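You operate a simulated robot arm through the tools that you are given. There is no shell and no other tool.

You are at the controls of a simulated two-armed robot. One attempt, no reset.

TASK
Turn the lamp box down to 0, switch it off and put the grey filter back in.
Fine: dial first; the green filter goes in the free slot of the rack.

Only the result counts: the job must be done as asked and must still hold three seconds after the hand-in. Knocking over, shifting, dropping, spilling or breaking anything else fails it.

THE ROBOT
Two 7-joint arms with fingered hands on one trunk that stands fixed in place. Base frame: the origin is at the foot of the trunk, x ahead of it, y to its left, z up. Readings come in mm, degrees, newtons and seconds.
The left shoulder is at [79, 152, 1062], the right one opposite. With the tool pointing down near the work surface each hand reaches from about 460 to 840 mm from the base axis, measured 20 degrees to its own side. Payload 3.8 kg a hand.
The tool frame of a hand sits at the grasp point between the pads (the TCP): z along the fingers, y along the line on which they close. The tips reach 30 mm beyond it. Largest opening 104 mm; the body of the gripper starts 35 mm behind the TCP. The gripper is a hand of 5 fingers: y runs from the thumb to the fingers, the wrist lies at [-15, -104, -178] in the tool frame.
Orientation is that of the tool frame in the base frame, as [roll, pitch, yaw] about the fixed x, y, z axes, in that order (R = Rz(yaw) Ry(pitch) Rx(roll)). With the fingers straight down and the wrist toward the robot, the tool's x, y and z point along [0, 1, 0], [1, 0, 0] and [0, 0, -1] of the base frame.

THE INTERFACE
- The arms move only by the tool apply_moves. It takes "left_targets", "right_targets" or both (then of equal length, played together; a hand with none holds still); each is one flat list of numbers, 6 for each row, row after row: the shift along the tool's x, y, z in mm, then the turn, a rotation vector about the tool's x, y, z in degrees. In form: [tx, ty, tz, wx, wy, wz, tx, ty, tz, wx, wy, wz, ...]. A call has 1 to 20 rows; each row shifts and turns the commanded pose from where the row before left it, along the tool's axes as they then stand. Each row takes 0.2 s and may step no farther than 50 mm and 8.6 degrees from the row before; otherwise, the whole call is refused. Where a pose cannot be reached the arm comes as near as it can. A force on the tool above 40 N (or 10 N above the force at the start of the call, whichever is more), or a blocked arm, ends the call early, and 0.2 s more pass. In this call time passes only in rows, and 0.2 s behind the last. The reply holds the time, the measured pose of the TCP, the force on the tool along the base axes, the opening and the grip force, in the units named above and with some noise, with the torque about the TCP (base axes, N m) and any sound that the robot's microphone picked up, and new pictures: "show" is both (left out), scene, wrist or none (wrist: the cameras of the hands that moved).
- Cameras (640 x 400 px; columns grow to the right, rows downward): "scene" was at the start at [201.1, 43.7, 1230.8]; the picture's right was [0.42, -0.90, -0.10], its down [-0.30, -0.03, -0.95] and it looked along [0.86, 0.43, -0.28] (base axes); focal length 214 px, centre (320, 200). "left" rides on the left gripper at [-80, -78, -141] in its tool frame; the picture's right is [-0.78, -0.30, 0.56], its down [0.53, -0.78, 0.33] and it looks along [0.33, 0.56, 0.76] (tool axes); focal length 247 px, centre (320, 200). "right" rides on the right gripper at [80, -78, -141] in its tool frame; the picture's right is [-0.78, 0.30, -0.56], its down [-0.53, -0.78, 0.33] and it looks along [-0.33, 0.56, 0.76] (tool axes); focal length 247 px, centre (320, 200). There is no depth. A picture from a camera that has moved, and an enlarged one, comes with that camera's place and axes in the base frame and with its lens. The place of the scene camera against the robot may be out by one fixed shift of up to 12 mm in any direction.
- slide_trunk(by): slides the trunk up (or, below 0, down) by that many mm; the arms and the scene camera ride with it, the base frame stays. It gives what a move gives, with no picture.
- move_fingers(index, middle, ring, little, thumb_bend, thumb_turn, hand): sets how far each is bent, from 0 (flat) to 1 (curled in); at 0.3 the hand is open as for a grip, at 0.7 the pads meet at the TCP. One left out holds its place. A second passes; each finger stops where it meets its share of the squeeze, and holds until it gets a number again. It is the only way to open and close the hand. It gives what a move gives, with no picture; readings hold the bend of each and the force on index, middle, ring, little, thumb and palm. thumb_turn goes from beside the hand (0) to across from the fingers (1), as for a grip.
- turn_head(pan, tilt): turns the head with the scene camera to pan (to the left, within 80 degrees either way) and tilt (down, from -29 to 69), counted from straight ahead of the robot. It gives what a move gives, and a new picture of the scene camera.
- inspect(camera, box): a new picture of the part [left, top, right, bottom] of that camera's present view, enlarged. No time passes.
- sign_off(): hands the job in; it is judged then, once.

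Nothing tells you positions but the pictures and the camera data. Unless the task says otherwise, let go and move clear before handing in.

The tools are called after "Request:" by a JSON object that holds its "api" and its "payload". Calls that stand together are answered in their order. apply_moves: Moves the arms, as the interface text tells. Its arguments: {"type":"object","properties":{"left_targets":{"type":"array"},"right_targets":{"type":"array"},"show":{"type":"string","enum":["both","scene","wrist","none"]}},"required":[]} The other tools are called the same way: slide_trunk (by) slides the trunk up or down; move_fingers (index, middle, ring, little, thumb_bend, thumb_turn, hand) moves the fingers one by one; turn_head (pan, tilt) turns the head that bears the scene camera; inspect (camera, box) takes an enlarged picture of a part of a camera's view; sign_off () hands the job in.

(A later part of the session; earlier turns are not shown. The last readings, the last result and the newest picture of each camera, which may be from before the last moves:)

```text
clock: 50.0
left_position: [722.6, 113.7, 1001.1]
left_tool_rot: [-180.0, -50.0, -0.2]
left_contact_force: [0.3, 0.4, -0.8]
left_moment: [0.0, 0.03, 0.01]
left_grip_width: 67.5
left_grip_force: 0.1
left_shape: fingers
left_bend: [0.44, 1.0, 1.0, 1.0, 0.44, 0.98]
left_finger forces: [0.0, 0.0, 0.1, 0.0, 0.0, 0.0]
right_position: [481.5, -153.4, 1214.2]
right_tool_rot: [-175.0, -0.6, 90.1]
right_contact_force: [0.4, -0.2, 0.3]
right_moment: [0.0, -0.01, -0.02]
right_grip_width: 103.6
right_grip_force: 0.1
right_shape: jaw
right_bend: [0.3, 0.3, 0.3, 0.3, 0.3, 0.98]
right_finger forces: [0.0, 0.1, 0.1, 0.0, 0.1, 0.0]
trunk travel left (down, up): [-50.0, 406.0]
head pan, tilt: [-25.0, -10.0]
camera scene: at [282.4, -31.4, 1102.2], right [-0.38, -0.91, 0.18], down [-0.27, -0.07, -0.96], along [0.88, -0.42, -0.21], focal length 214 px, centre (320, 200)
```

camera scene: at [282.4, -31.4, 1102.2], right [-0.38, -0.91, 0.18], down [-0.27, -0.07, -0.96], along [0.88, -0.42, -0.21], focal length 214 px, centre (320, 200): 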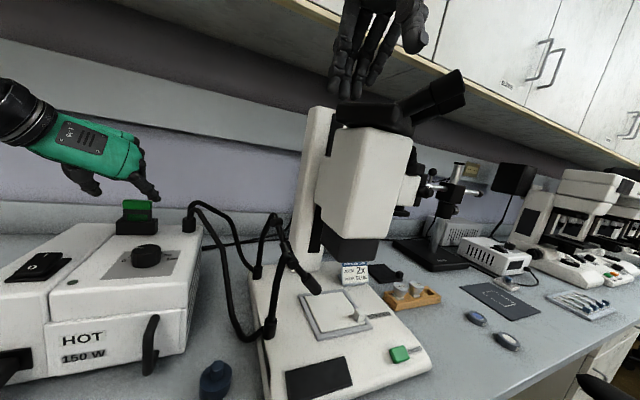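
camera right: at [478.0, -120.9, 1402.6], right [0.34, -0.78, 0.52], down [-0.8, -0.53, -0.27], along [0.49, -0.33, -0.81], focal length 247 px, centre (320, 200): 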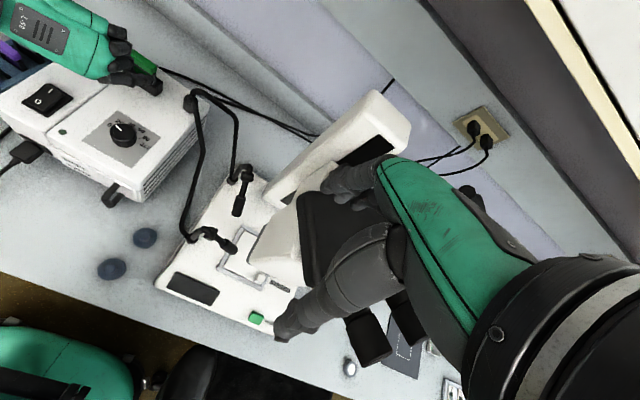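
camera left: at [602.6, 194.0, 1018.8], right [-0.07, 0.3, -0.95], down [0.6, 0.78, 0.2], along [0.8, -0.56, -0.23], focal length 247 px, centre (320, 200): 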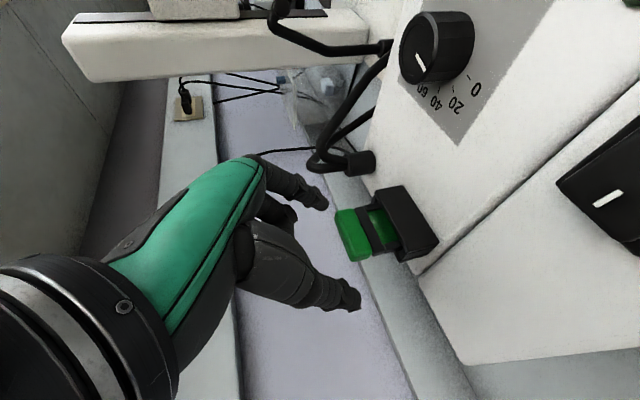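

Request:
{"api": "apply_moves", "payload": {"right_targets": [25, -8, 0, 0, 0, 0, 25, -8, 0, 0, 0, 0, 25, -8, 5, 0, 0, 0, 20, -8, 5, 0, 0, 0], "show": "both"}}

```text
clock: 51.0
left_position: [723.0, 113.1, 1001.6]
left_tool_rot: [179.9, -50.2, 0.0]
left_contact_force: [0.3, 0.0, -0.3]
left_moment: [0.01, 0.03, 0.02]
left_grip_width: 67.2
left_grip_force: 0.1
left_shape: fingers
left_bend: [0.44, 1.0, 1.0, 1.0, 0.44, 0.98]
left_finger forces: [0.0, 0.1, 0.1, 0.0, 0.0, 0.0]
right_position: [448.4, -55.9, 1208.6]
right_tool_rot: [-175.0, -0.4, 90.1]
right_contact_force: [0.2, 0.6, -0.2]
right_moment: [-0.03, -0.01, -0.02]
right_grip_width: 103.5
right_grip_force: 0.1
right_shape: jaw
right_bend: [0.3, 0.3, 0.3, 0.3, 0.3, 0.98]
right_finger forces: [0.0, 0.0, 0.1, 0.1, 0.0, 0.0]
trunk travel left (down, up): [-50.0, 406.0]
head pan, tilt: [-25.0, -10.0]
camera scene: at [282.3, -30.9, 1102.3], right [-0.38, -0.91, 0.18], down [-0.27, -0.07, -0.96], along [0.88, -0.42, -0.21], focal length 214 px, centre (320, 200)
camera right: at [383.6, 21.5, 1354.3], right [0.34, -0.78, 0.52], down [-0.8, -0.53, -0.27], along [0.49, -0.33, -0.81], focal length 247 px, centre (320, 200)
```

scene: 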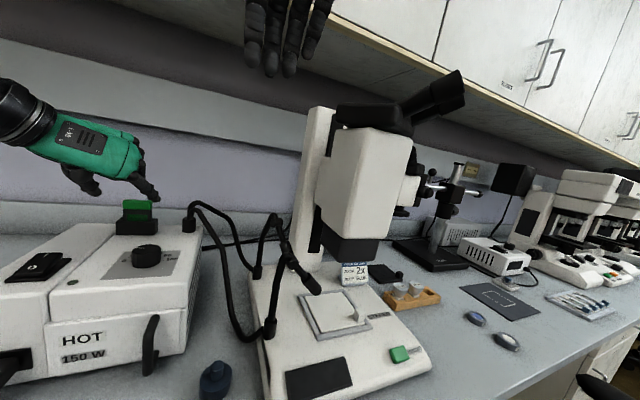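
right: 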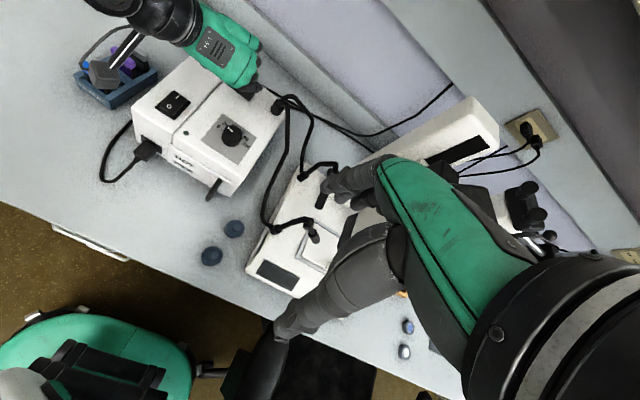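

The right hand is clear of the microscope now. I'll go back to the green filter with the left hand.

Request:
{"api": "apply_moves", "payload": {"left_targets": [9.6, 1.5, 23.9, 0, 0, 0, 9.6, 1.5, 23.9, 0, 0, 0], "show": "wrist"}}

Request:
{"api": "turn_head", "payload": {"pan": 12, "tilt": 5}}

Request:
{"api": "inspect", "payload": {"camera": "right", "box": [180, 50, 300, 150]}}

```text
clock: 51.6
left_position: [773.6, 110.4, 984.4]
left_tool_rot: [-179.9, -50.0, -0.2]
left_contact_force: [0.5, 0.2, 0.0]
left_moment: [0.02, -0.01, 0.01]
left_grip_width: 67.8
left_grip_force: 0.1
left_shape: fingers
left_bend: [0.44, 1.0, 1.0, 1.0, 0.44, 0.98]
left_finger forces: [0.0, 0.0, 0.0, 0.0, 0.0, 0.1]
right_position: [449.3, -58.4, 1206.1]
right_tool_rot: [-174.9, -0.5, 90.0]
right_contact_force: [0.6, 0.1, 0.6]
right_moment: [0.0, -0.04, 0.01]
right_grip_width: 103.8
right_grip_force: 0.0
right_shape: jaw
right_bend: [0.3, 0.3, 0.3, 0.3, 0.3, 0.98]
right_finger forces: [0.1, 0.0, 0.0, 0.0, 0.0, 0.0]
trunk travel left (down, up): [-50.0, 406.0]
head pan, tilt: [-25.0, -10.0]
camera left: at [613.4, 190.6, 1013.9], right [-0.07, 0.3, -0.95], down [0.6, 0.78, 0.2], along [0.8, -0.56, -0.23], focal length 247 px, centre (320, 200)
```

left: 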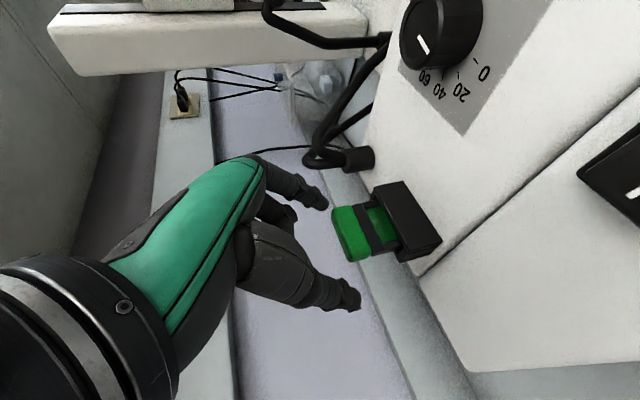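

```text
clock: 52.6
left_position: [772.8, 111.3, 986.3]
left_tool_rot: [-179.9, -50.0, -0.2]
left_contact_force: [0.6, -0.7, -0.4]
left_moment: [-0.02, 0.01, -0.02]
left_grip_width: 67.3
left_grip_force: 0.0
left_shape: fingers
left_bend: [0.44, 1.0, 1.0, 1.0, 0.44, 0.98]
left_finger forces: [0.0, 0.0, 0.1, 0.0, 0.0, 0.0]
right_position: [448.7, -57.6, 1206.7]
right_tool_rot: [-175.0, -0.5, 90.1]
right_contact_force: [-0.7, 0.1, 0.8]
right_moment: [0.01, -0.01, 0.0]
right_grip_width: 103.7
right_grip_force: 0.0
right_shape: jaw
right_bend: [0.3, 0.3, 0.3, 0.3, 0.3, 0.98]
right_finger forces: [0.0, 0.0, 0.0, 0.1, 0.0, 0.1]
trunk travel left (down, up): [-50.0, 406.0]
head pan, tilt: [12.0, 5.0]
camera scene: at [285.1, 23.2, 1075.5], right [0.19, -0.98, -0.09], down [-0.49, -0.02, -0.87], along [0.85, 0.21, -0.48], focal length 214 px, centre (320, 200)
```

scene: 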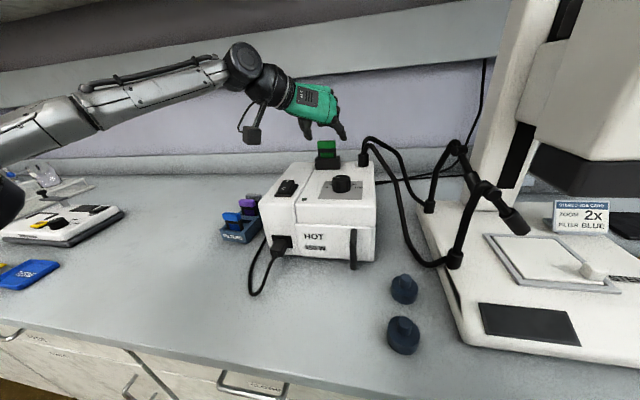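

```text
4.00 times, centred on (240, 100) of right
camera zoom: at [384.1, 20.6, 1354.3], right [0.34, -0.78, 0.52], down [-0.8, -0.53, -0.27], along [0.49, -0.33, -0.81], focal length 988 px, centre (640, 600)
```

zoom: 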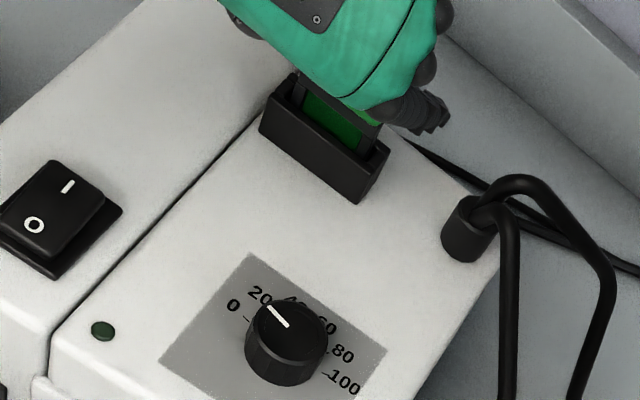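

Request:
{"api": "apply_moves", "payload": {"left_targets": [-11.1, 0.1, 11.3, 0, 0, 0, -11.1, 0.1, 11.3, 0, 0, 0], "show": "none"}}

Request:
{"api": "inspect", "payload": {"camera": "left", "box": [220, 140, 480, 310]}}

Request:
{"api": "inspect", "payload": {"camera": "scene", "box": [270, 70, 390, 200]}}

Request:
{"api": "inspect", "payload": {"camera": "right", "box": [200, 40, 300, 120]}}

```text
clock: 53.2
left_position: [776.5, 109.4, 954.5]
left_tool_rot: [-180.0, -50.1, -0.1]
left_contact_force: [0.0, -0.6, 0.6]
left_moment: [-0.01, 0.01, 0.0]
left_grip_width: 67.3
left_grip_force: 0.0
left_shape: fingers
left_bend: [0.44, 1.0, 1.0, 1.0, 0.44, 0.98]
left_finger forces: [0.0, 1.3, 0.0, 0.0, 0.1, 0.0]
right_position: [449.8, -58.7, 1207.7]
right_tool_rot: [-174.8, -0.5, 90.0]
right_contact_force: [-0.7, 0.4, 0.8]
right_moment: [-0.01, 0.02, 0.03]
right_grip_width: 103.8
right_grip_force: 0.1
right_shape: jaw
right_bend: [0.3, 0.3, 0.3, 0.3, 0.3, 0.98]
right_finger forces: [0.0, 0.0, 0.0, 0.0, 0.0, 0.0]
trunk travel left (down, up): [-50.0, 406.0]
head pan, tilt: [12.0, 5.0]
```

```text
2.35 times, centred on (350, 225) of left
camera zoom: at [616.4, 188.9, 983.6], right [-0.07, 0.3, -0.95], down [0.6, 0.78, 0.2], along [0.8, -0.56, -0.23], focal length 581 px, centre (249, 141)
```

zoom: 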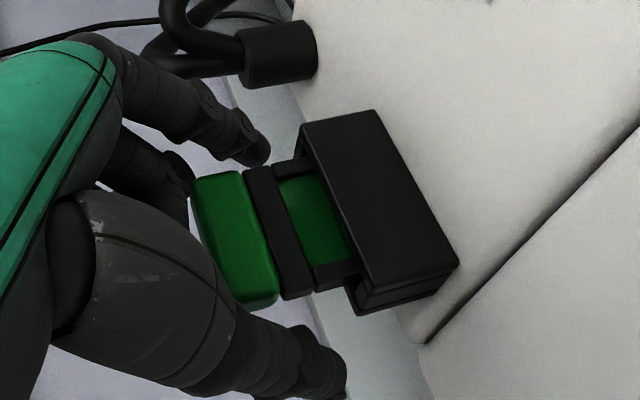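

```text
3.08 times, centred on (330, 135) of scene
camera zoom: at [284.8, 23.3, 1075.7], right [0.19, -0.98, -0.09], down [-0.49, -0.02, -0.87], along [0.85, 0.21, -0.48], focal length 660 px, centre (289, 400)
```

zoom: 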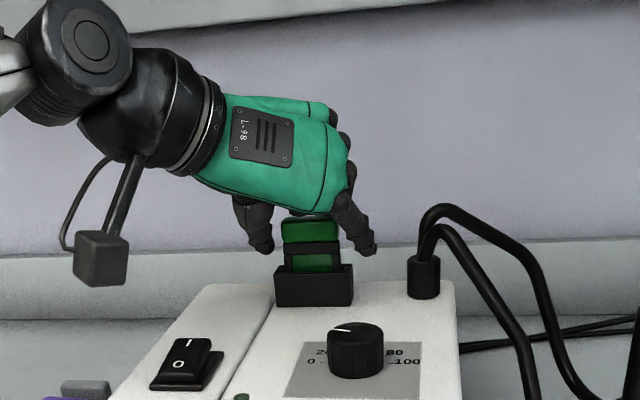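

```text
5.00 times, centred on (250, 80) of right
camera zoom: at [383.7, 20.6, 1354.4], right [0.34, -0.78, 0.52], down [-0.8, -0.53, -0.27], along [0.49, -0.33, -0.81], focal length 1235 px, centre (670, 800)
```

zoom: 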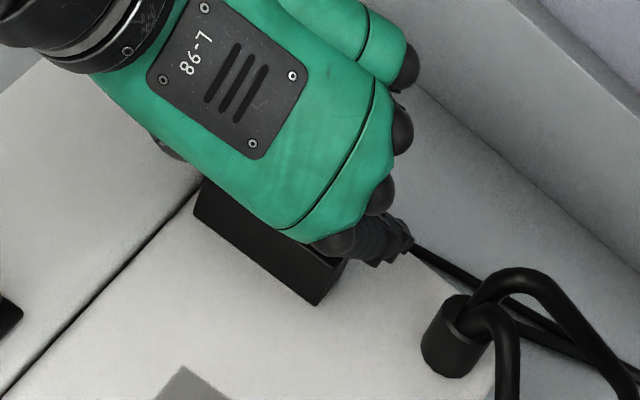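

The curled middle finger is lightly touching the cap top (1.3 N). I'll raise the hand 4 mm and then close on the cap.

Request:
{"api": "apply_moves", "payload": {"left_targets": [3.1, -0.5, -2.6, 0, 0, 0], "show": "none"}}

Request:
{"api": "move_fingers", "payload": {"hand": "left", "index": 0.7, "thumb_bend": 0.7}}

Request:
{"api": "inspect", "payload": {"camera": "left", "box": [220, 140, 480, 310]}}

Request:
{"api": "inspect", "payload": {"camera": "scene", "box": [270, 70, 390, 200]}}

```text
clock: 53.6
left_position: [775.1, 109.3, 959.1]
left_tool_rot: [179.9, -50.1, -0.1]
left_contact_force: [0.9, 0.3, 0.9]
left_moment: [0.0, -0.01, -0.01]
left_grip_width: 67.2
left_grip_force: 0.1
left_shape: fingers
left_bend: [0.44, 1.0, 1.0, 1.0, 0.44, 0.98]
left_finger forces: [0.0, 0.0, 0.0, 0.1, 0.1, 0.0]
right_position: [450.4, -57.2, 1208.6]
right_tool_rot: [-175.0, -0.5, 90.1]
right_contact_force: [0.2, 0.0, 1.2]
right_moment: [-0.01, -0.02, 0.01]
right_grip_width: 103.7
right_grip_force: 0.0
right_shape: jaw
right_bend: [0.3, 0.3, 0.3, 0.3, 0.3, 0.98]
right_finger forces: [0.0, 0.0, 0.1, 0.1, 0.0, 0.0]
trunk travel left (down, up): [-50.0, 406.0]
head pan, tilt: [12.0, 5.0]
```

```text
clock: 54.6
left_position: [775.9, 109.5, 958.4]
left_tool_rot: [-179.9, -50.1, -0.1]
left_contact_force: [0.5, 0.3, 0.5]
left_moment: [-0.01, 0.02, -0.01]
left_grip_width: 32.9
left_grip_force: 11.8
left_shape: fingers
left_bend: [0.57, 1.0, 1.0, 1.0, 0.6, 0.97]
left_finger forces: [11.4, 0.0, 0.1, 0.0, 11.5, 0.1]
right_position: [449.8, -57.5, 1207.7]
right_tool_rot: [-174.9, -0.5, 90.0]
right_contact_force: [0.7, 0.7, 1.4]
right_moment: [0.0, -0.01, -0.01]
right_grip_width: 103.7
right_grip_force: 0.0
right_shape: jaw
right_bend: [0.3, 0.3, 0.3, 0.3, 0.3, 0.98]
right_finger forces: [0.0, 0.0, 0.0, 0.0, 0.1, 0.1]
trunk travel left (down, up): [-50.0, 406.0]
head pan, tilt: [12.0, 5.0]
```

```text
2.35 times, centred on (350, 225) of left
camera zoom: at [615.9, 189.7, 986.9], right [-0.07, 0.3, -0.95], down [0.6, 0.78, 0.2], along [0.8, -0.56, -0.23], focal length 581 px, centre (249, 141)
```

zoom: 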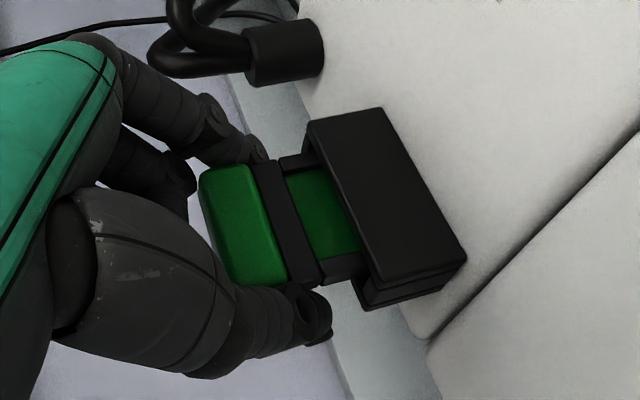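

```text
3.08 times, centred on (330, 135) of scene
camera zoom: at [285.0, 23.3, 1075.5], right [0.19, -0.98, -0.09], down [-0.49, -0.02, -0.87], along [0.85, 0.21, -0.48], focal length 660 px, centre (289, 400)
```

zoom: 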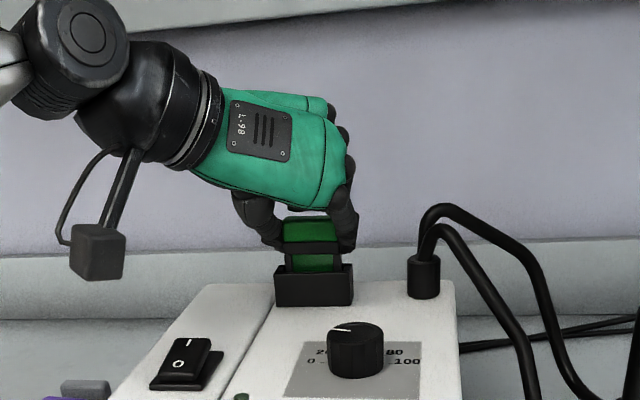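

Gripped at about 11 N on each side. I'll lift slowly and check that the filter comes with the hand.

Request:
{"api": "apply_moves", "payload": {"left_targets": [3.83, 0, -3.21, 0, 0, 0, 3.83, 0, -3.21, 0, 0, 0, 3.83, 0, -3.21, 0, 0, 0], "show": "none"}}

Request:
{"api": "inspect", "payload": {"camera": "left", "box": [220, 140, 480, 310]}}

Request:
{"api": "inspect", "payload": {"camera": "scene", "box": [270, 70, 390, 200]}}

```text
clock: 55.4
left_position: [774.9, 110.3, 973.0]
left_tool_rot: [180.0, -50.0, 0.0]
left_contact_force: [-0.7, -0.3, 0.1]
left_moment: [-0.01, -0.03, 0.0]
left_grip_width: 32.9
left_grip_force: 11.7
left_shape: fingers
left_bend: [0.57, 1.0, 1.0, 1.0, 0.6, 0.97]
left_finger forces: [11.7, 0.0, 0.0, 0.0, 11.4, 0.0]
right_position: [448.9, -57.3, 1207.1]
right_tool_rot: [-174.8, -0.5, 90.1]
right_contact_force: [-0.6, 0.1, -1.4]
right_moment: [0.0, -0.04, 0.0]
right_grip_width: 103.8
right_grip_force: 0.1
right_shape: jaw
right_bend: [0.3, 0.3, 0.3, 0.3, 0.3, 0.98]
right_finger forces: [0.1, 0.0, 0.0, 0.0, 0.1, 0.0]
trunk travel left (down, up): [-50.0, 406.0]
head pan, tilt: [12.0, 5.0]
```

```text
2.35 times, centred on (350, 225) of left
camera zoom: at [615.0, 189.8, 1001.7], right [-0.07, 0.3, -0.95], down [0.6, 0.78, 0.2], along [0.8, -0.56, -0.23], focal length 581 px, centre (249, 141)
```

zoom: 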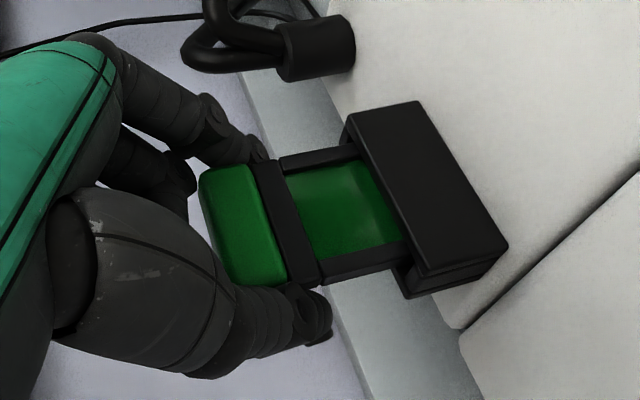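

```text
3.08 times, centred on (330, 135) of scene
camera zoom: at [284.9, 23.3, 1075.6], right [0.19, -0.98, -0.09], down [-0.49, -0.02, -0.87], along [0.85, 0.21, -0.48], focal length 660 px, centre (289, 400)
```

zoom: 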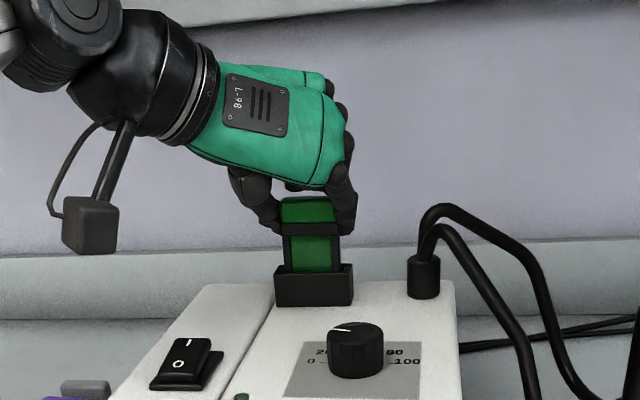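

The filter comes out smoothly. I'll keep lifting until it clears the holder.

Request:
{"api": "apply_moves", "payload": {"left_targets": [6.13, 0, -5.14, 0, 0, 0, 6.13, 0, -5.14, 0, 0, 0, 6.13, 0, -5.14, 0, 0, 0, 6.13, 0, -5.14, 0, 0, 0, 6.13, 0, -5.14, 0, 0, 0], "show": "none"}}

Request:
{"api": "inspect", "payload": {"camera": "left", "box": [220, 140, 480, 310]}}

Request:
{"api": "inspect", "payload": {"camera": "scene", "box": [270, 50, 390, 180]}}

```text
clock: 56.6
left_position: [775.3, 113.4, 1012.1]
left_tool_rot: [180.0, -50.0, 0.0]
left_contact_force: [0.6, 0.6, -0.1]
left_moment: [-0.01, 0.0, -0.01]
left_grip_width: 32.7
left_grip_force: 11.5
left_shape: fingers
left_bend: [0.57, 1.0, 1.0, 1.0, 0.6, 0.97]
left_finger forces: [11.6, 0.0, 0.0, 0.0, 11.3, 0.1]
left hand out of reach, approached as far as the arm can: row 5
right_position: [450.0, -57.3, 1207.1]
right_tool_rot: [-174.8, -0.4, 90.0]
right_contact_force: [0.4, 0.5, 0.9]
right_moment: [0.01, 0.0, 0.0]
right_grip_width: 103.6
right_grip_force: 0.1
right_shape: jaw
right_bend: [0.3, 0.3, 0.3, 0.3, 0.3, 0.98]
right_finger forces: [0.0, 0.0, 0.0, 0.0, 0.1, 0.0]
trunk travel left (down, up): [-50.0, 406.0]
head pan, tilt: [12.0, 5.0]
```

```text
2.35 times, centred on (350, 225) of left
camera zoom: at [615.6, 192.9, 1040.5], right [-0.07, 0.3, -0.95], down [0.6, 0.78, 0.2], along [0.8, -0.56, -0.23], focal length 581 px, centre (249, 141)
```

zoom: 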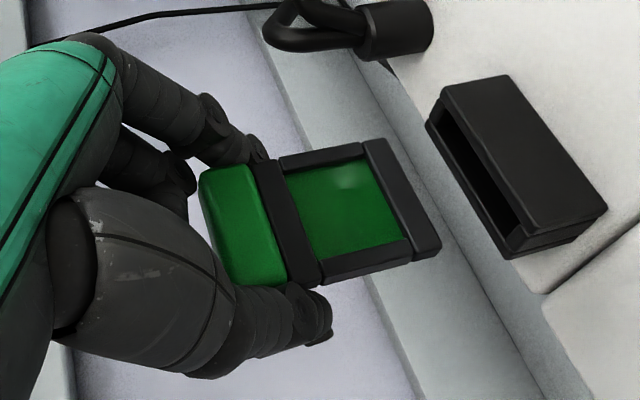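

```text
3.08 times, centred on (330, 115) of scene
camera zoom: at [285.5, 23.5, 1075.3], right [0.19, -0.98, -0.09], down [-0.49, -0.02, -0.87], along [0.85, 0.21, -0.48], focal length 660 px, centre (289, 462)
```

zoom: 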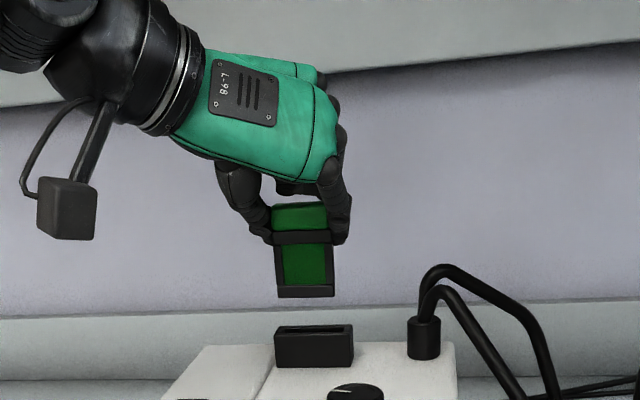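

The green filter is out and held upright. Now I'll measure the rack precisely from the right-hand camera.

Request:
{"api": "inspect", "payload": {"camera": "right", "box": [60, 20, 180, 120]}}

Request:
{"api": "inspect", "payload": {"camera": "scene", "box": [210, 180, 280, 250]}}

```text
4.00 times, centred on (120, 70) of right
camera zoom: at [384.7, 20.9, 1354.0], right [0.34, -0.78, 0.52], down [-0.8, -0.53, -0.27], along [0.49, -0.33, -0.81], focal length 988 px, centre (1120, 720)
```

zoom: 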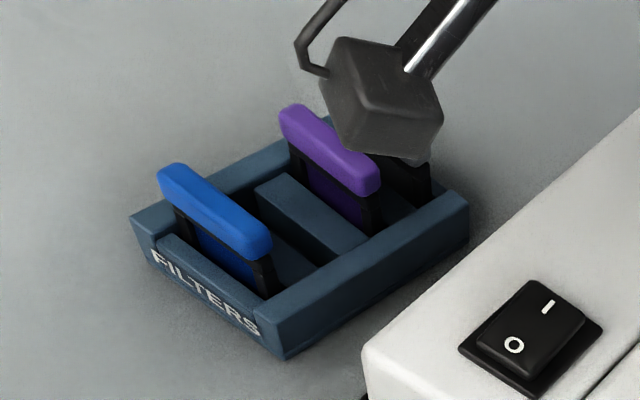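

```text
5.71 times, centred on (245, 215) of scene
camera zoom: at [285.5, 23.5, 1075.3], right [0.19, -0.98, -0.09], down [-0.49, -0.02, -0.87], along [0.85, 0.21, -0.48], focal length 1226 px, centre (749, 114)
```

zoom: 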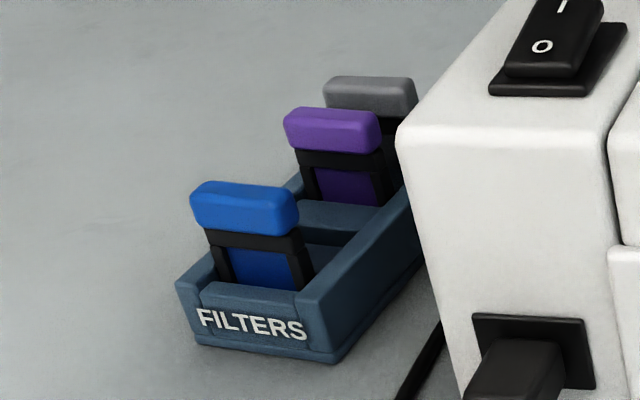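

The rack is turned about -5° and its slots are roughly 32 mm apart. The free slot is near (684, 318). I'll carry the filter high over the box to a point above the rack.

Request:
{"api": "apply_moves", "payload": {"left_targets": [-11.75, -34.1, -10.9, 0, 0, 0, -11.75, -34.1, -10.9, 0, 0, 0, -11.75, -34.1, -10.9, 0, 0, 0, -11.75, -34.1, -10.9, 0, 0, 0, -11.75, -34.1, -10.9, 0, 0, 0, -11.75, -34.1, -10.9, -4.21, 0, 3.54], "show": "both"}}

Request:
{"api": "inspect", "payload": {"camera": "left", "box": [240, 130, 560, 400]}}

Request:
{"api": "inspect", "payload": {"camera": "right", "box": [40, 0, 180, 120]}}

```text
clock: 58.0
left_position: [680.4, 317.3, 996.3]
left_tool_rot: [-179.9, -50.1, -5.8]
left_contact_force: [0.7, -0.3, 0.1]
left_moment: [0.01, -0.02, 0.02]
left_grip_width: 32.4
left_grip_force: 11.6
left_shape: fingers
left_bend: [0.57, 1.0, 1.0, 1.0, 0.6, 0.97]
left_finger forces: [11.4, 0.0, 0.1, 0.1, 11.1, 0.1]
right_position: [449.5, -56.2, 1207.8]
right_tool_rot: [-174.9, -0.4, 90.0]
right_contact_force: [-0.3, 0.5, -0.9]
right_moment: [-0.02, 0.0, -0.02]
right_grip_width: 103.7
right_grip_force: 0.1
right_shape: jaw
right_bend: [0.3, 0.3, 0.3, 0.3, 0.3, 0.98]
right_finger forces: [0.1, 0.1, 0.0, 0.0, 0.1, 0.0]
trunk travel left (down, up): [-50.0, 406.0]
head pan, tilt: [12.0, 5.0]
camera scene: at [284.8, 24.2, 1075.6], right [0.19, -0.98, -0.09], down [-0.49, -0.02, -0.87], along [0.85, 0.21, -0.48], focal length 214 px, centre (320, 200)
camera left: at [528.1, 412.1, 1025.2], right [-0.04, 0.3, -0.95], down [0.67, 0.71, 0.2], along [0.74, -0.63, -0.23], focal length 247 px, centre (320, 200)
```

scene: 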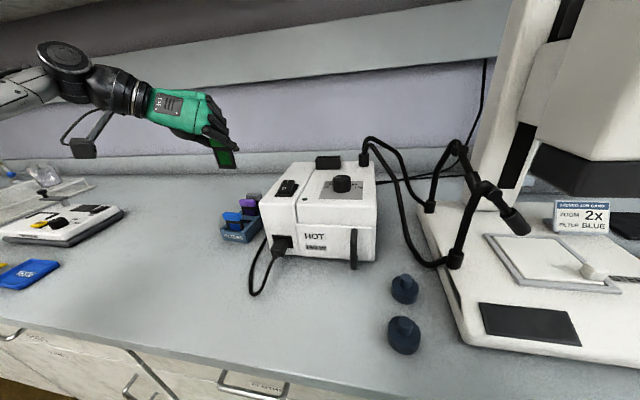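
left: 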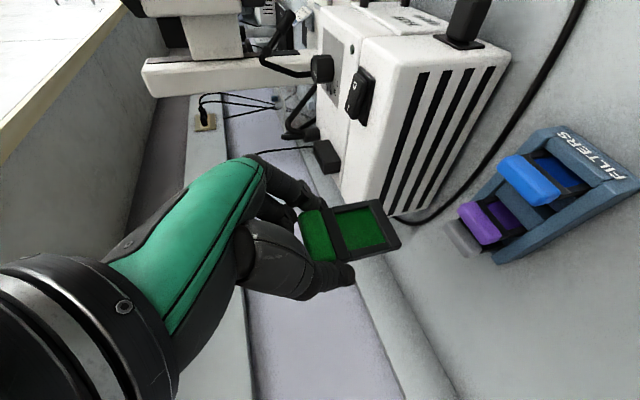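

```text
1.48 times, centred on (400, 265) of left
camera zoom: at [528.1, 412.1, 1025.2], right [-0.04, 0.3, -0.95], down [0.67, 0.71, 0.2], along [0.74, -0.63, -0.23], focal length 366 px, centre (202, 104)
```

zoom: 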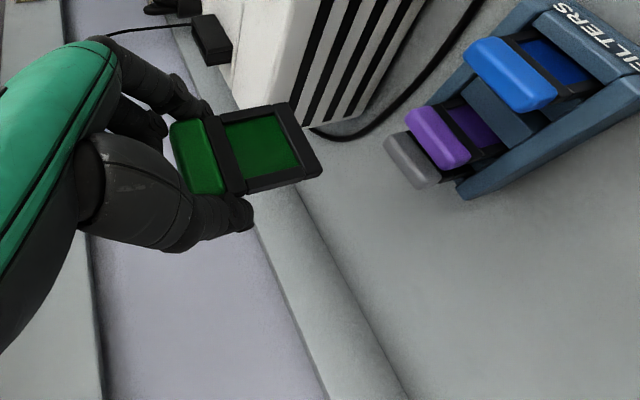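

```text
3.33 times, centred on (110, 60) of right
camera zoom: at [383.8, 21.8, 1354.3], right [0.34, -0.78, 0.52], down [-0.8, -0.53, -0.27], along [0.49, -0.33, -0.81], focal length 823 px, centre (1020, 667)
```

zoom: 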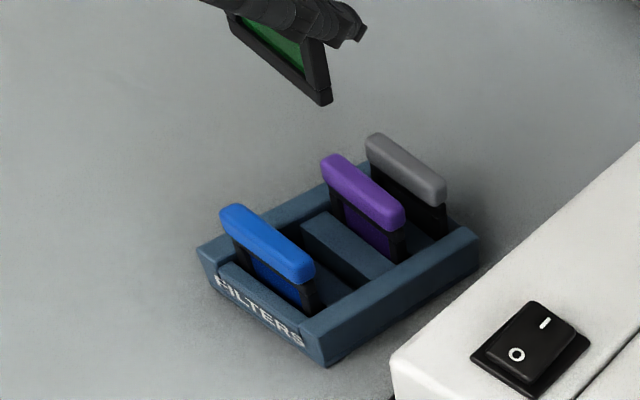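

Request:
{"api": "inspect", "payload": {"camera": "right", "box": [94, 38, 144, 78]}}

Request:
{"api": "inspect", "payload": {"camera": "right", "box": [94, 70, 144, 110]}}

Request:
{"api": "inspect", "payload": {"camera": "right", "box": [96, 0, 146, 40]}}

```text
10.00 times, centred on (119, 58) of right
camera zoom: at [383.8, 21.8, 1354.3], right [0.34, -0.78, 0.52], down [-0.8, -0.53, -0.27], along [0.49, -0.33, -0.81], focal length 2470 px, centre (2330, 1620)
```

zoom: 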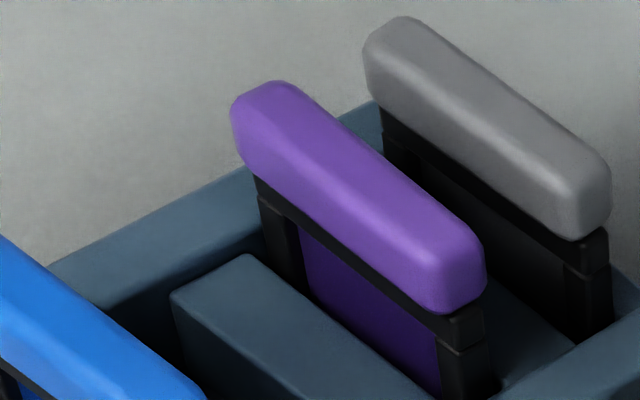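

```text
10.00 times, centred on (119, 90) of right
camera zoom: at [383.8, 21.8, 1354.3], right [0.34, -0.78, 0.52], down [-0.8, -0.53, -0.27], along [0.49, -0.33, -0.81], focal length 2470 px, centre (2330, 1300)
```

zoom: 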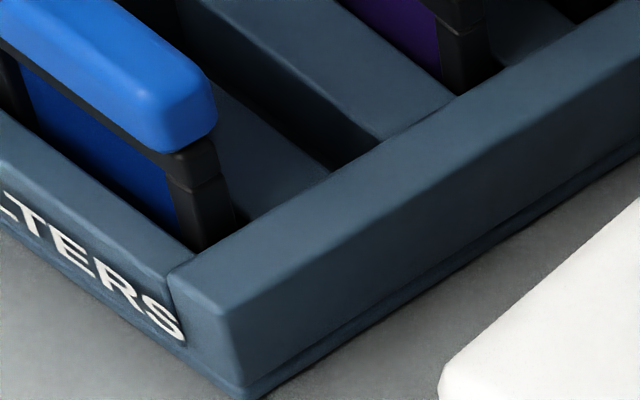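

```text
10.00 times, centred on (121, 20) of right
camera zoom: at [383.8, 21.8, 1354.3], right [0.34, -0.78, 0.52], down [-0.8, -0.53, -0.27], along [0.49, -0.33, -0.81], focal length 2470 px, centre (2310, 2000)
```

zoom: 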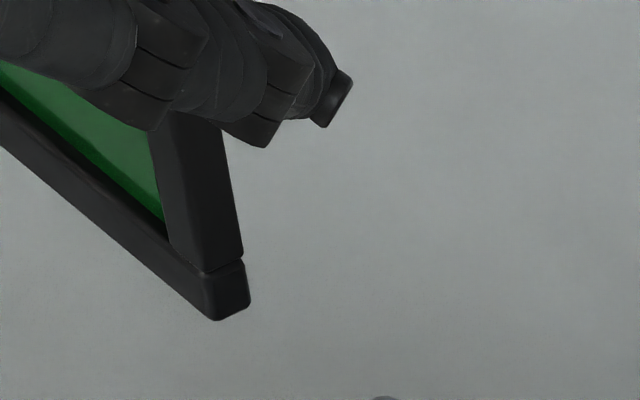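

The cap positions put the free slot at about (686, 321), with the rack turned about -6°. I'll lower the filter to just above the rack.

Request:
{"api": "apply_moves", "payload": {"left_targets": [-23.7, -1.4, 21.5, 0, 0, 0, -23.7, -1.4, 21.5, 0, 0, 0, -23.7, -1.4, 21.5, 0, 0, 0], "show": "both"}}

Request:
{"api": "inspect", "payload": {"camera": "left", "box": [280, 150, 580, 340]}}

Request:
{"api": "inspect", "payload": {"camera": "right", "box": [60, 10, 160, 110]}}

Request:
{"api": "inspect", "payload": {"camera": "scene", "box": [170, 110, 280, 250]}}

```text
clock: 58.8
left_position: [685.5, 321.7, 902.6]
left_tool_rot: [179.9, -50.0, -5.5]
left_contact_force: [-0.3, 0.2, -0.1]
left_moment: [0.0, 0.01, 0.02]
left_grip_width: 32.2
left_grip_force: 10.4
left_shape: fingers
left_bend: [0.57, 1.0, 1.0, 1.0, 0.6, 0.97]
left_finger forces: [11.4, 0.0, 0.0, 0.0, 11.2, 0.0]
right_position: [449.8, -57.1, 1207.7]
right_tool_rot: [-174.9, -0.3, 90.1]
right_contact_force: [0.5, 0.4, 0.6]
right_moment: [0.02, -0.03, -0.01]
right_grip_width: 103.6
right_grip_force: 0.1
right_shape: jaw
right_bend: [0.3, 0.3, 0.3, 0.3, 0.3, 0.98]
right_finger forces: [0.0, 0.0, 0.0, 0.0, 0.1, 0.1]
trunk travel left (down, up): [-50.0, 406.0]
head pan, tilt: [12.0, 5.0]
camera scene: at [285.4, 23.6, 1075.4], right [0.19, -0.98, -0.09], down [-0.49, -0.02, -0.87], along [0.85, 0.21, -0.48], focal length 214 px, centre (320, 200)
camera left: at [533.2, 416.1, 931.0], right [-0.04, 0.3, -0.95], down [0.67, 0.71, 0.2], along [0.74, -0.63, -0.23], focal length 247 px, centre (320, 200)
```

scene: 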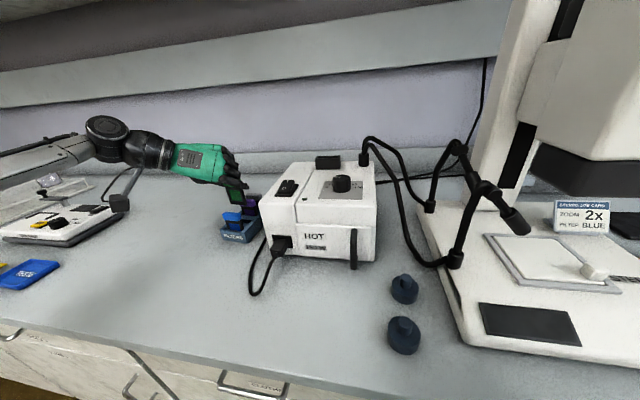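
left: 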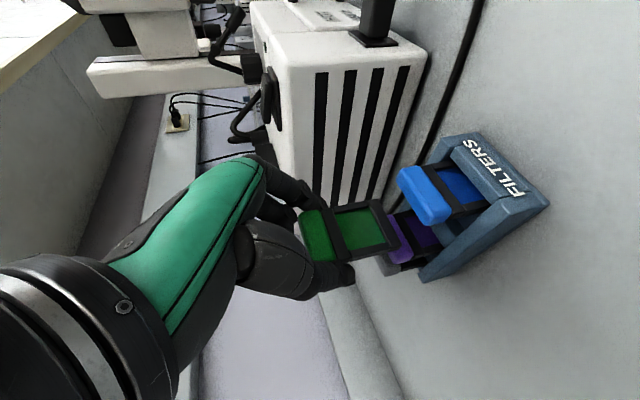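

```text
2.11 times, centred on (430, 245) of left
camera zoom: at [533.2, 416.1, 931.0], right [-0.04, 0.3, -0.95], down [0.67, 0.71, 0.2], along [0.74, -0.63, -0.23], focal length 520 px, centre (88, 105)
```

zoom: 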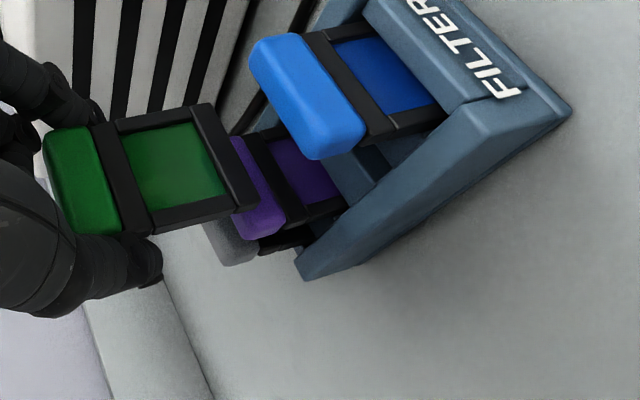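

```text
4.00 times, centred on (110, 60) of right
camera zoom: at [384.6, 21.0, 1354.0], right [0.34, -0.78, 0.52], down [-0.8, -0.53, -0.27], along [0.49, -0.33, -0.81], focal length 988 px, centre (1160, 760)
```

zoom: 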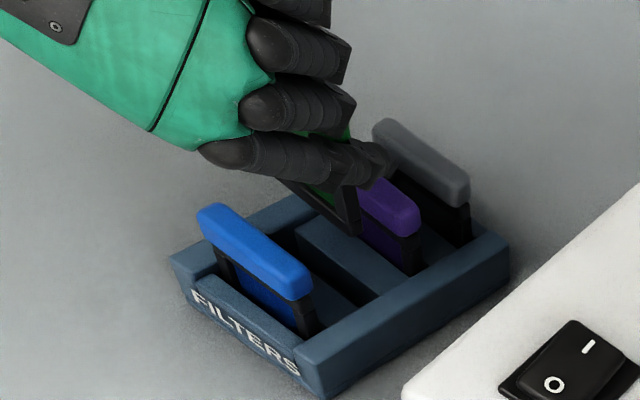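

```text
2.86 times, centred on (225, 180) of scene
camera zoom: at [285.4, 23.6, 1075.4], right [0.19, -0.98, -0.09], down [-0.49, -0.02, -0.87], along [0.85, 0.21, -0.48], focal length 613 px, centre (591, 257)
```

zoom: 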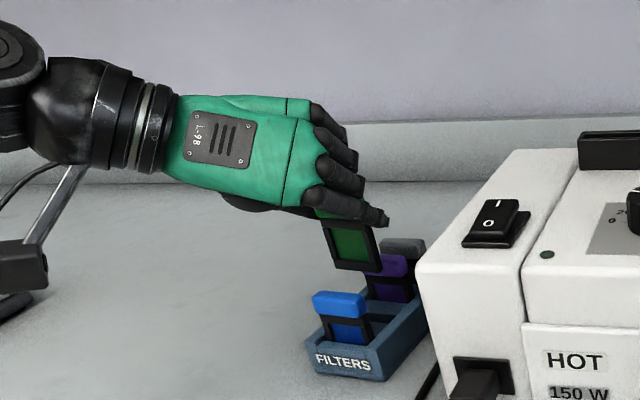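

Request:
{"api": "inspect", "payload": {"camera": "left", "box": [360, 180, 500, 290]}}

Request:
{"api": "inspect", "payload": {"camera": "right", "box": [90, 45, 150, 95]}}

Request:
{"api": "inspect", "payload": {"camera": "right", "box": [180, 40, 300, 140]}}

```text
3.64 times, centred on (430, 235) of left
camera zoom: at [533.2, 416.1, 931.0], right [-0.04, 0.3, -0.95], down [0.67, 0.71, 0.2], along [0.74, -0.63, -0.23], focal length 898 px, centre (-80, 73)
```

zoom: 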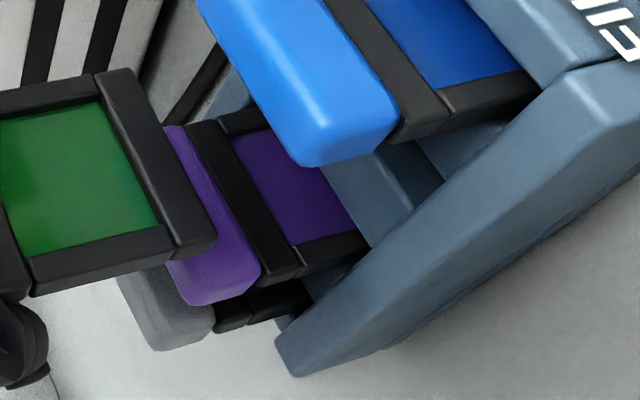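

```text
8.00 times, centred on (120, 70) of right
camera zoom: at [384.6, 21.0, 1354.0], right [0.34, -0.78, 0.52], down [-0.8, -0.53, -0.27], along [0.49, -0.33, -0.81], focal length 1976 px, centre (1920, 1240)
```

zoom: 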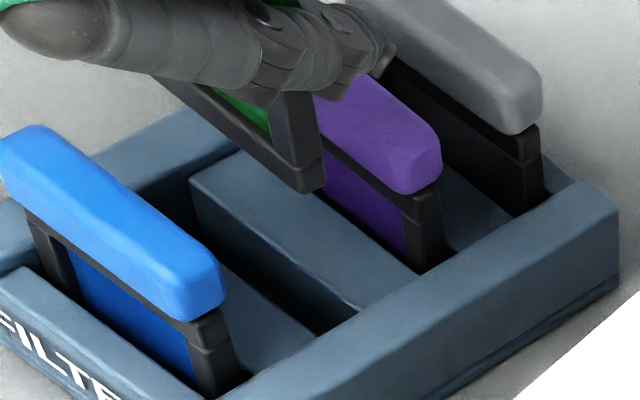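

```text
4.00 times, centred on (240, 90) of right
camera zoom: at [384.6, 21.0, 1354.0], right [0.34, -0.78, 0.52], down [-0.8, -0.53, -0.27], along [0.49, -0.33, -0.81], focal length 988 px, centre (640, 640)
```

zoom: 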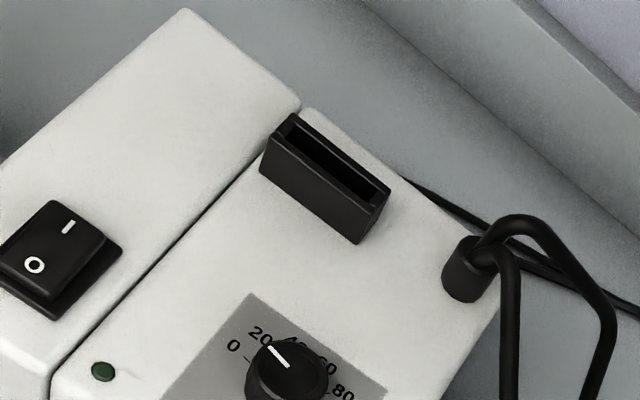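

The right-hand view shows the filter sits about 4 mm too far forward and about 2.5 mm too far left of the free slot. I'll correct that while lowering to just above the rack walls.

Request:
{"api": "apply_moves", "payload": {"left_targets": [-13.55, 1.45, 8.75, 0.38, 0, -0.32, -13.55, 1.45, 8.75, 0.38, 0, -0.32], "show": "none"}}

Request:
{"api": "inspect", "payload": {"camera": "right", "box": [90, 45, 150, 95]}}

Request:
{"api": "inspect", "payload": {"camera": "left", "box": [330, 180, 470, 290]}}

Request:
{"api": "inspect", "payload": {"camera": "scene", "box": [190, 140, 270, 250]}}

```text
clock: 59.4
left_position: [680.1, 318.7, 870.7]
left_tool_rot: [179.9, -50.1, -4.6]
left_contact_force: [0.7, -0.3, -0.1]
left_moment: [0.01, 0.01, 0.0]
left_grip_width: 32.4
left_grip_force: 10.9
left_shape: fingers
left_bend: [0.57, 1.0, 1.0, 1.0, 0.6, 0.97]
left_finger forces: [11.3, 0.0, 0.0, 0.1, 11.0, 0.1]
right_position: [447.9, -57.6, 1206.8]
right_tool_rot: [-174.9, -0.5, 90.1]
right_contact_force: [0.6, 0.6, 0.1]
right_moment: [-0.04, -0.05, 0.01]
right_grip_width: 103.8
right_grip_force: 0.1
right_shape: jaw
right_bend: [0.3, 0.3, 0.3, 0.3, 0.3, 0.98]
right_finger forces: [0.0, 0.1, 0.1, 0.0, 0.0, 0.1]
trunk travel left (down, up): [-50.0, 406.0]
head pan, tilt: [12.0, 5.0]
```

```text
8.00 times, centred on (120, 70) of right
camera zoom: at [384.1, 20.9, 1354.2], right [0.34, -0.78, 0.52], down [-0.8, -0.53, -0.27], along [0.49, -0.33, -0.81], focal length 1976 px, centre (1920, 1240)
```

zoom: 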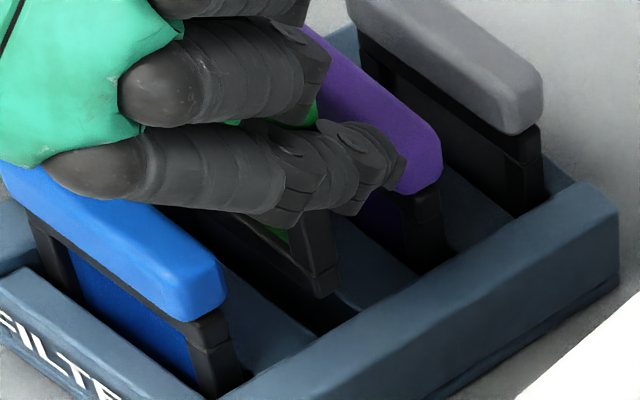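

```text
3.64 times, centred on (400, 235) of left
camera zoom: at [526.9, 410.9, 899.5], right [-0.05, 0.3, -0.95], down [0.66, 0.73, 0.2], along [0.75, -0.62, -0.23], focal length 898 px, centre (29, 73)
```

zoom: 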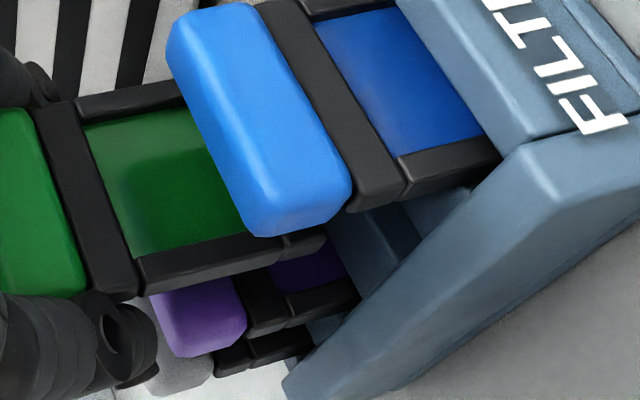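

```text
3.64 times, centred on (230, 195) of scene
camera zoom: at [285.0, 23.5, 1075.5], right [0.19, -0.98, -0.09], down [-0.49, -0.02, -0.87], along [0.85, 0.21, -0.48], focal length 780 px, centre (647, 218)
```

zoom: 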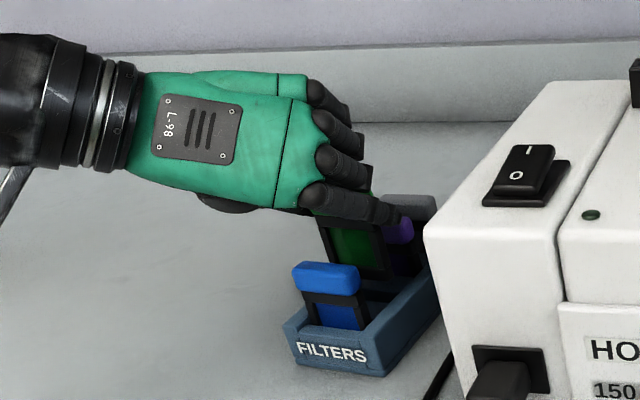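

The filter now lines up over the free slot. I'll lower gently and watch for contact.

Request:
{"api": "apply_moves", "payload": {"left_targets": [-3.83, 0, 3.21, 0, 0, 0, -3.83, 0, 3.21, 0, 0, 0, -3.83, 0, 3.21, 0, 0, 0, -3.06, 0, 2.57, 0, 0, 0], "show": "none"}}

Request:
{"api": "inspect", "payload": {"camera": "right", "box": [90, 45, 150, 95]}}

Request:
{"api": "inspect", "payload": {"camera": "left", "box": [280, 150, 480, 310]}}

```text
clock: 60.4
left_position: [678.5, 319.3, 855.7]
left_tool_rot: [180.0, -50.3, -4.5]
left_contact_force: [0.7, 1.4, 5.8]
left_moment: [-0.07, -0.04, -0.01]
left_grip_width: 32.1
left_grip_force: 11.6
left_shape: fingers
left_bend: [0.57, 1.0, 1.0, 1.0, 0.6, 0.98]
left_finger forces: [10.8, 0.1, 0.0, 0.0, 12.1, 0.0]
right_position: [447.7, -58.1, 1207.8]
right_tool_rot: [-175.1, -0.5, 90.1]
right_contact_force: [-0.5, -0.2, 0.2]
right_moment: [0.0, 0.03, 0.0]
right_grip_width: 103.3
right_grip_force: 0.1
right_shape: jaw
right_bend: [0.3, 0.3, 0.3, 0.3, 0.3, 0.98]
right_finger forces: [0.1, 0.2, 0.0, 0.1, 0.0, 0.0]
trunk travel left (down, up): [-50.0, 406.0]
head pan, tilt: [12.0, 5.0]
```

```text
8.00 times, centred on (120, 70) of right
camera zoom: at [382.6, 20.5, 1355.0], right [0.34, -0.78, 0.52], down [-0.8, -0.53, -0.27], along [0.49, -0.33, -0.81], focal length 1976 px, centre (1920, 1240)
```

zoom: 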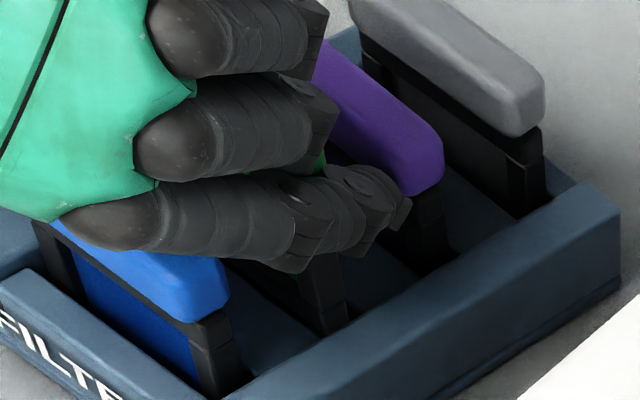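

```text
2.50 times, centred on (380, 230) of left
camera zoom: at [526.3, 411.2, 883.9], right [-0.04, 0.3, -0.95], down [0.66, 0.73, 0.2], along [0.75, -0.62, -0.23], focal length 617 px, centre (170, 125)
```

zoom: 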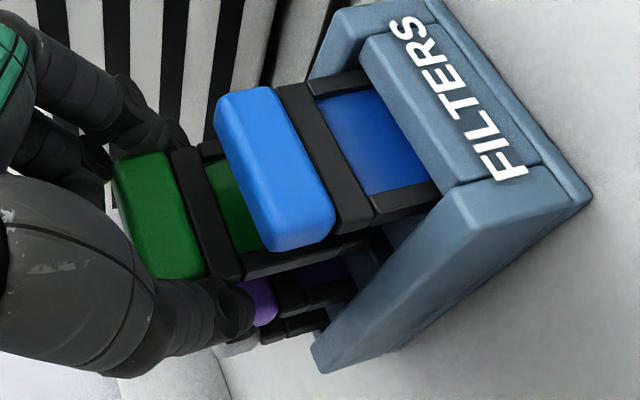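

There is about 6 N of contact near bar-top height, mostly from the right-hand lower corner. I'll ease up a little, nudge left 2 mm and feel again.

Request:
{"api": "apply_moves", "payload": {"left_targets": [1.5, 0, -1.3, 0, 0, 0, 0, -2, 0, 0, 0, 0, -1.5, 0, 1.3, 0, 0, 0], "show": "none"}}

Request:
{"api": "inspect", "payload": {"camera": "right", "box": [100, 65, 140, 95]}}

Request:
{"api": "inspect", "payload": {"camera": "left", "box": [360, 190, 440, 260]}}

```text
clock: 61.2
left_position: [678.8, 321.4, 854.2]
left_tool_rot: [180.0, -50.2, -4.6]
left_contact_force: [1.0, 0.6, 9.3]
left_moment: [-0.15, -0.04, 0.05]
left_grip_width: 32.2
left_grip_force: 11.4
left_shape: fingers
left_bend: [0.57, 1.0, 1.0, 1.0, 0.6, 0.98]
left_finger forces: [11.5, 0.0, 0.0, 0.0, 11.9, 0.1]
right_position: [447.6, -57.4, 1207.5]
right_tool_rot: [-175.0, -0.6, 90.0]
right_contact_force: [0.6, -1.2, 0.2]
right_moment: [-0.02, -0.01, -0.04]
right_grip_width: 103.7
right_grip_force: 0.0
right_shape: jaw
right_bend: [0.3, 0.3, 0.3, 0.3, 0.3, 0.98]
right_finger forces: [0.0, 0.0, 0.0, 0.0, 0.0, 0.0]
trunk travel left (down, up): [-50.0, 406.0]
head pan, tilt: [12.0, 5.0]
```

```text
13.33 times, centred on (120, 80) of right
camera zoom: at [382.7, 20.2, 1354.8], right [0.34, -0.78, 0.52], down [-0.8, -0.53, -0.27], along [0.49, -0.33, -0.81], focal length 3293 px, centre (2987, 1800)
```

zoom: 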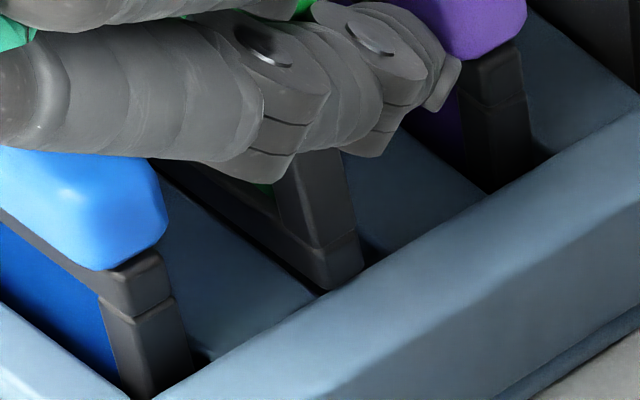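

```text
5.71 times, centred on (400, 225) of left
camera zoom: at [526.1, 412.8, 883.2], right [-0.04, 0.3, -0.95], down [0.66, 0.73, 0.2], along [0.75, -0.62, -0.23], focal length 1411 px, centre (-137, 57)
```

zoom: 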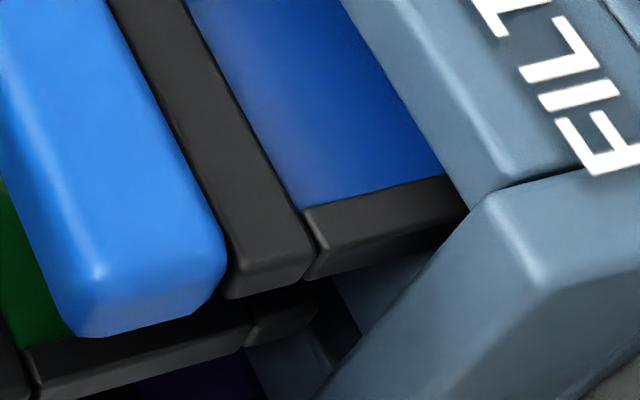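

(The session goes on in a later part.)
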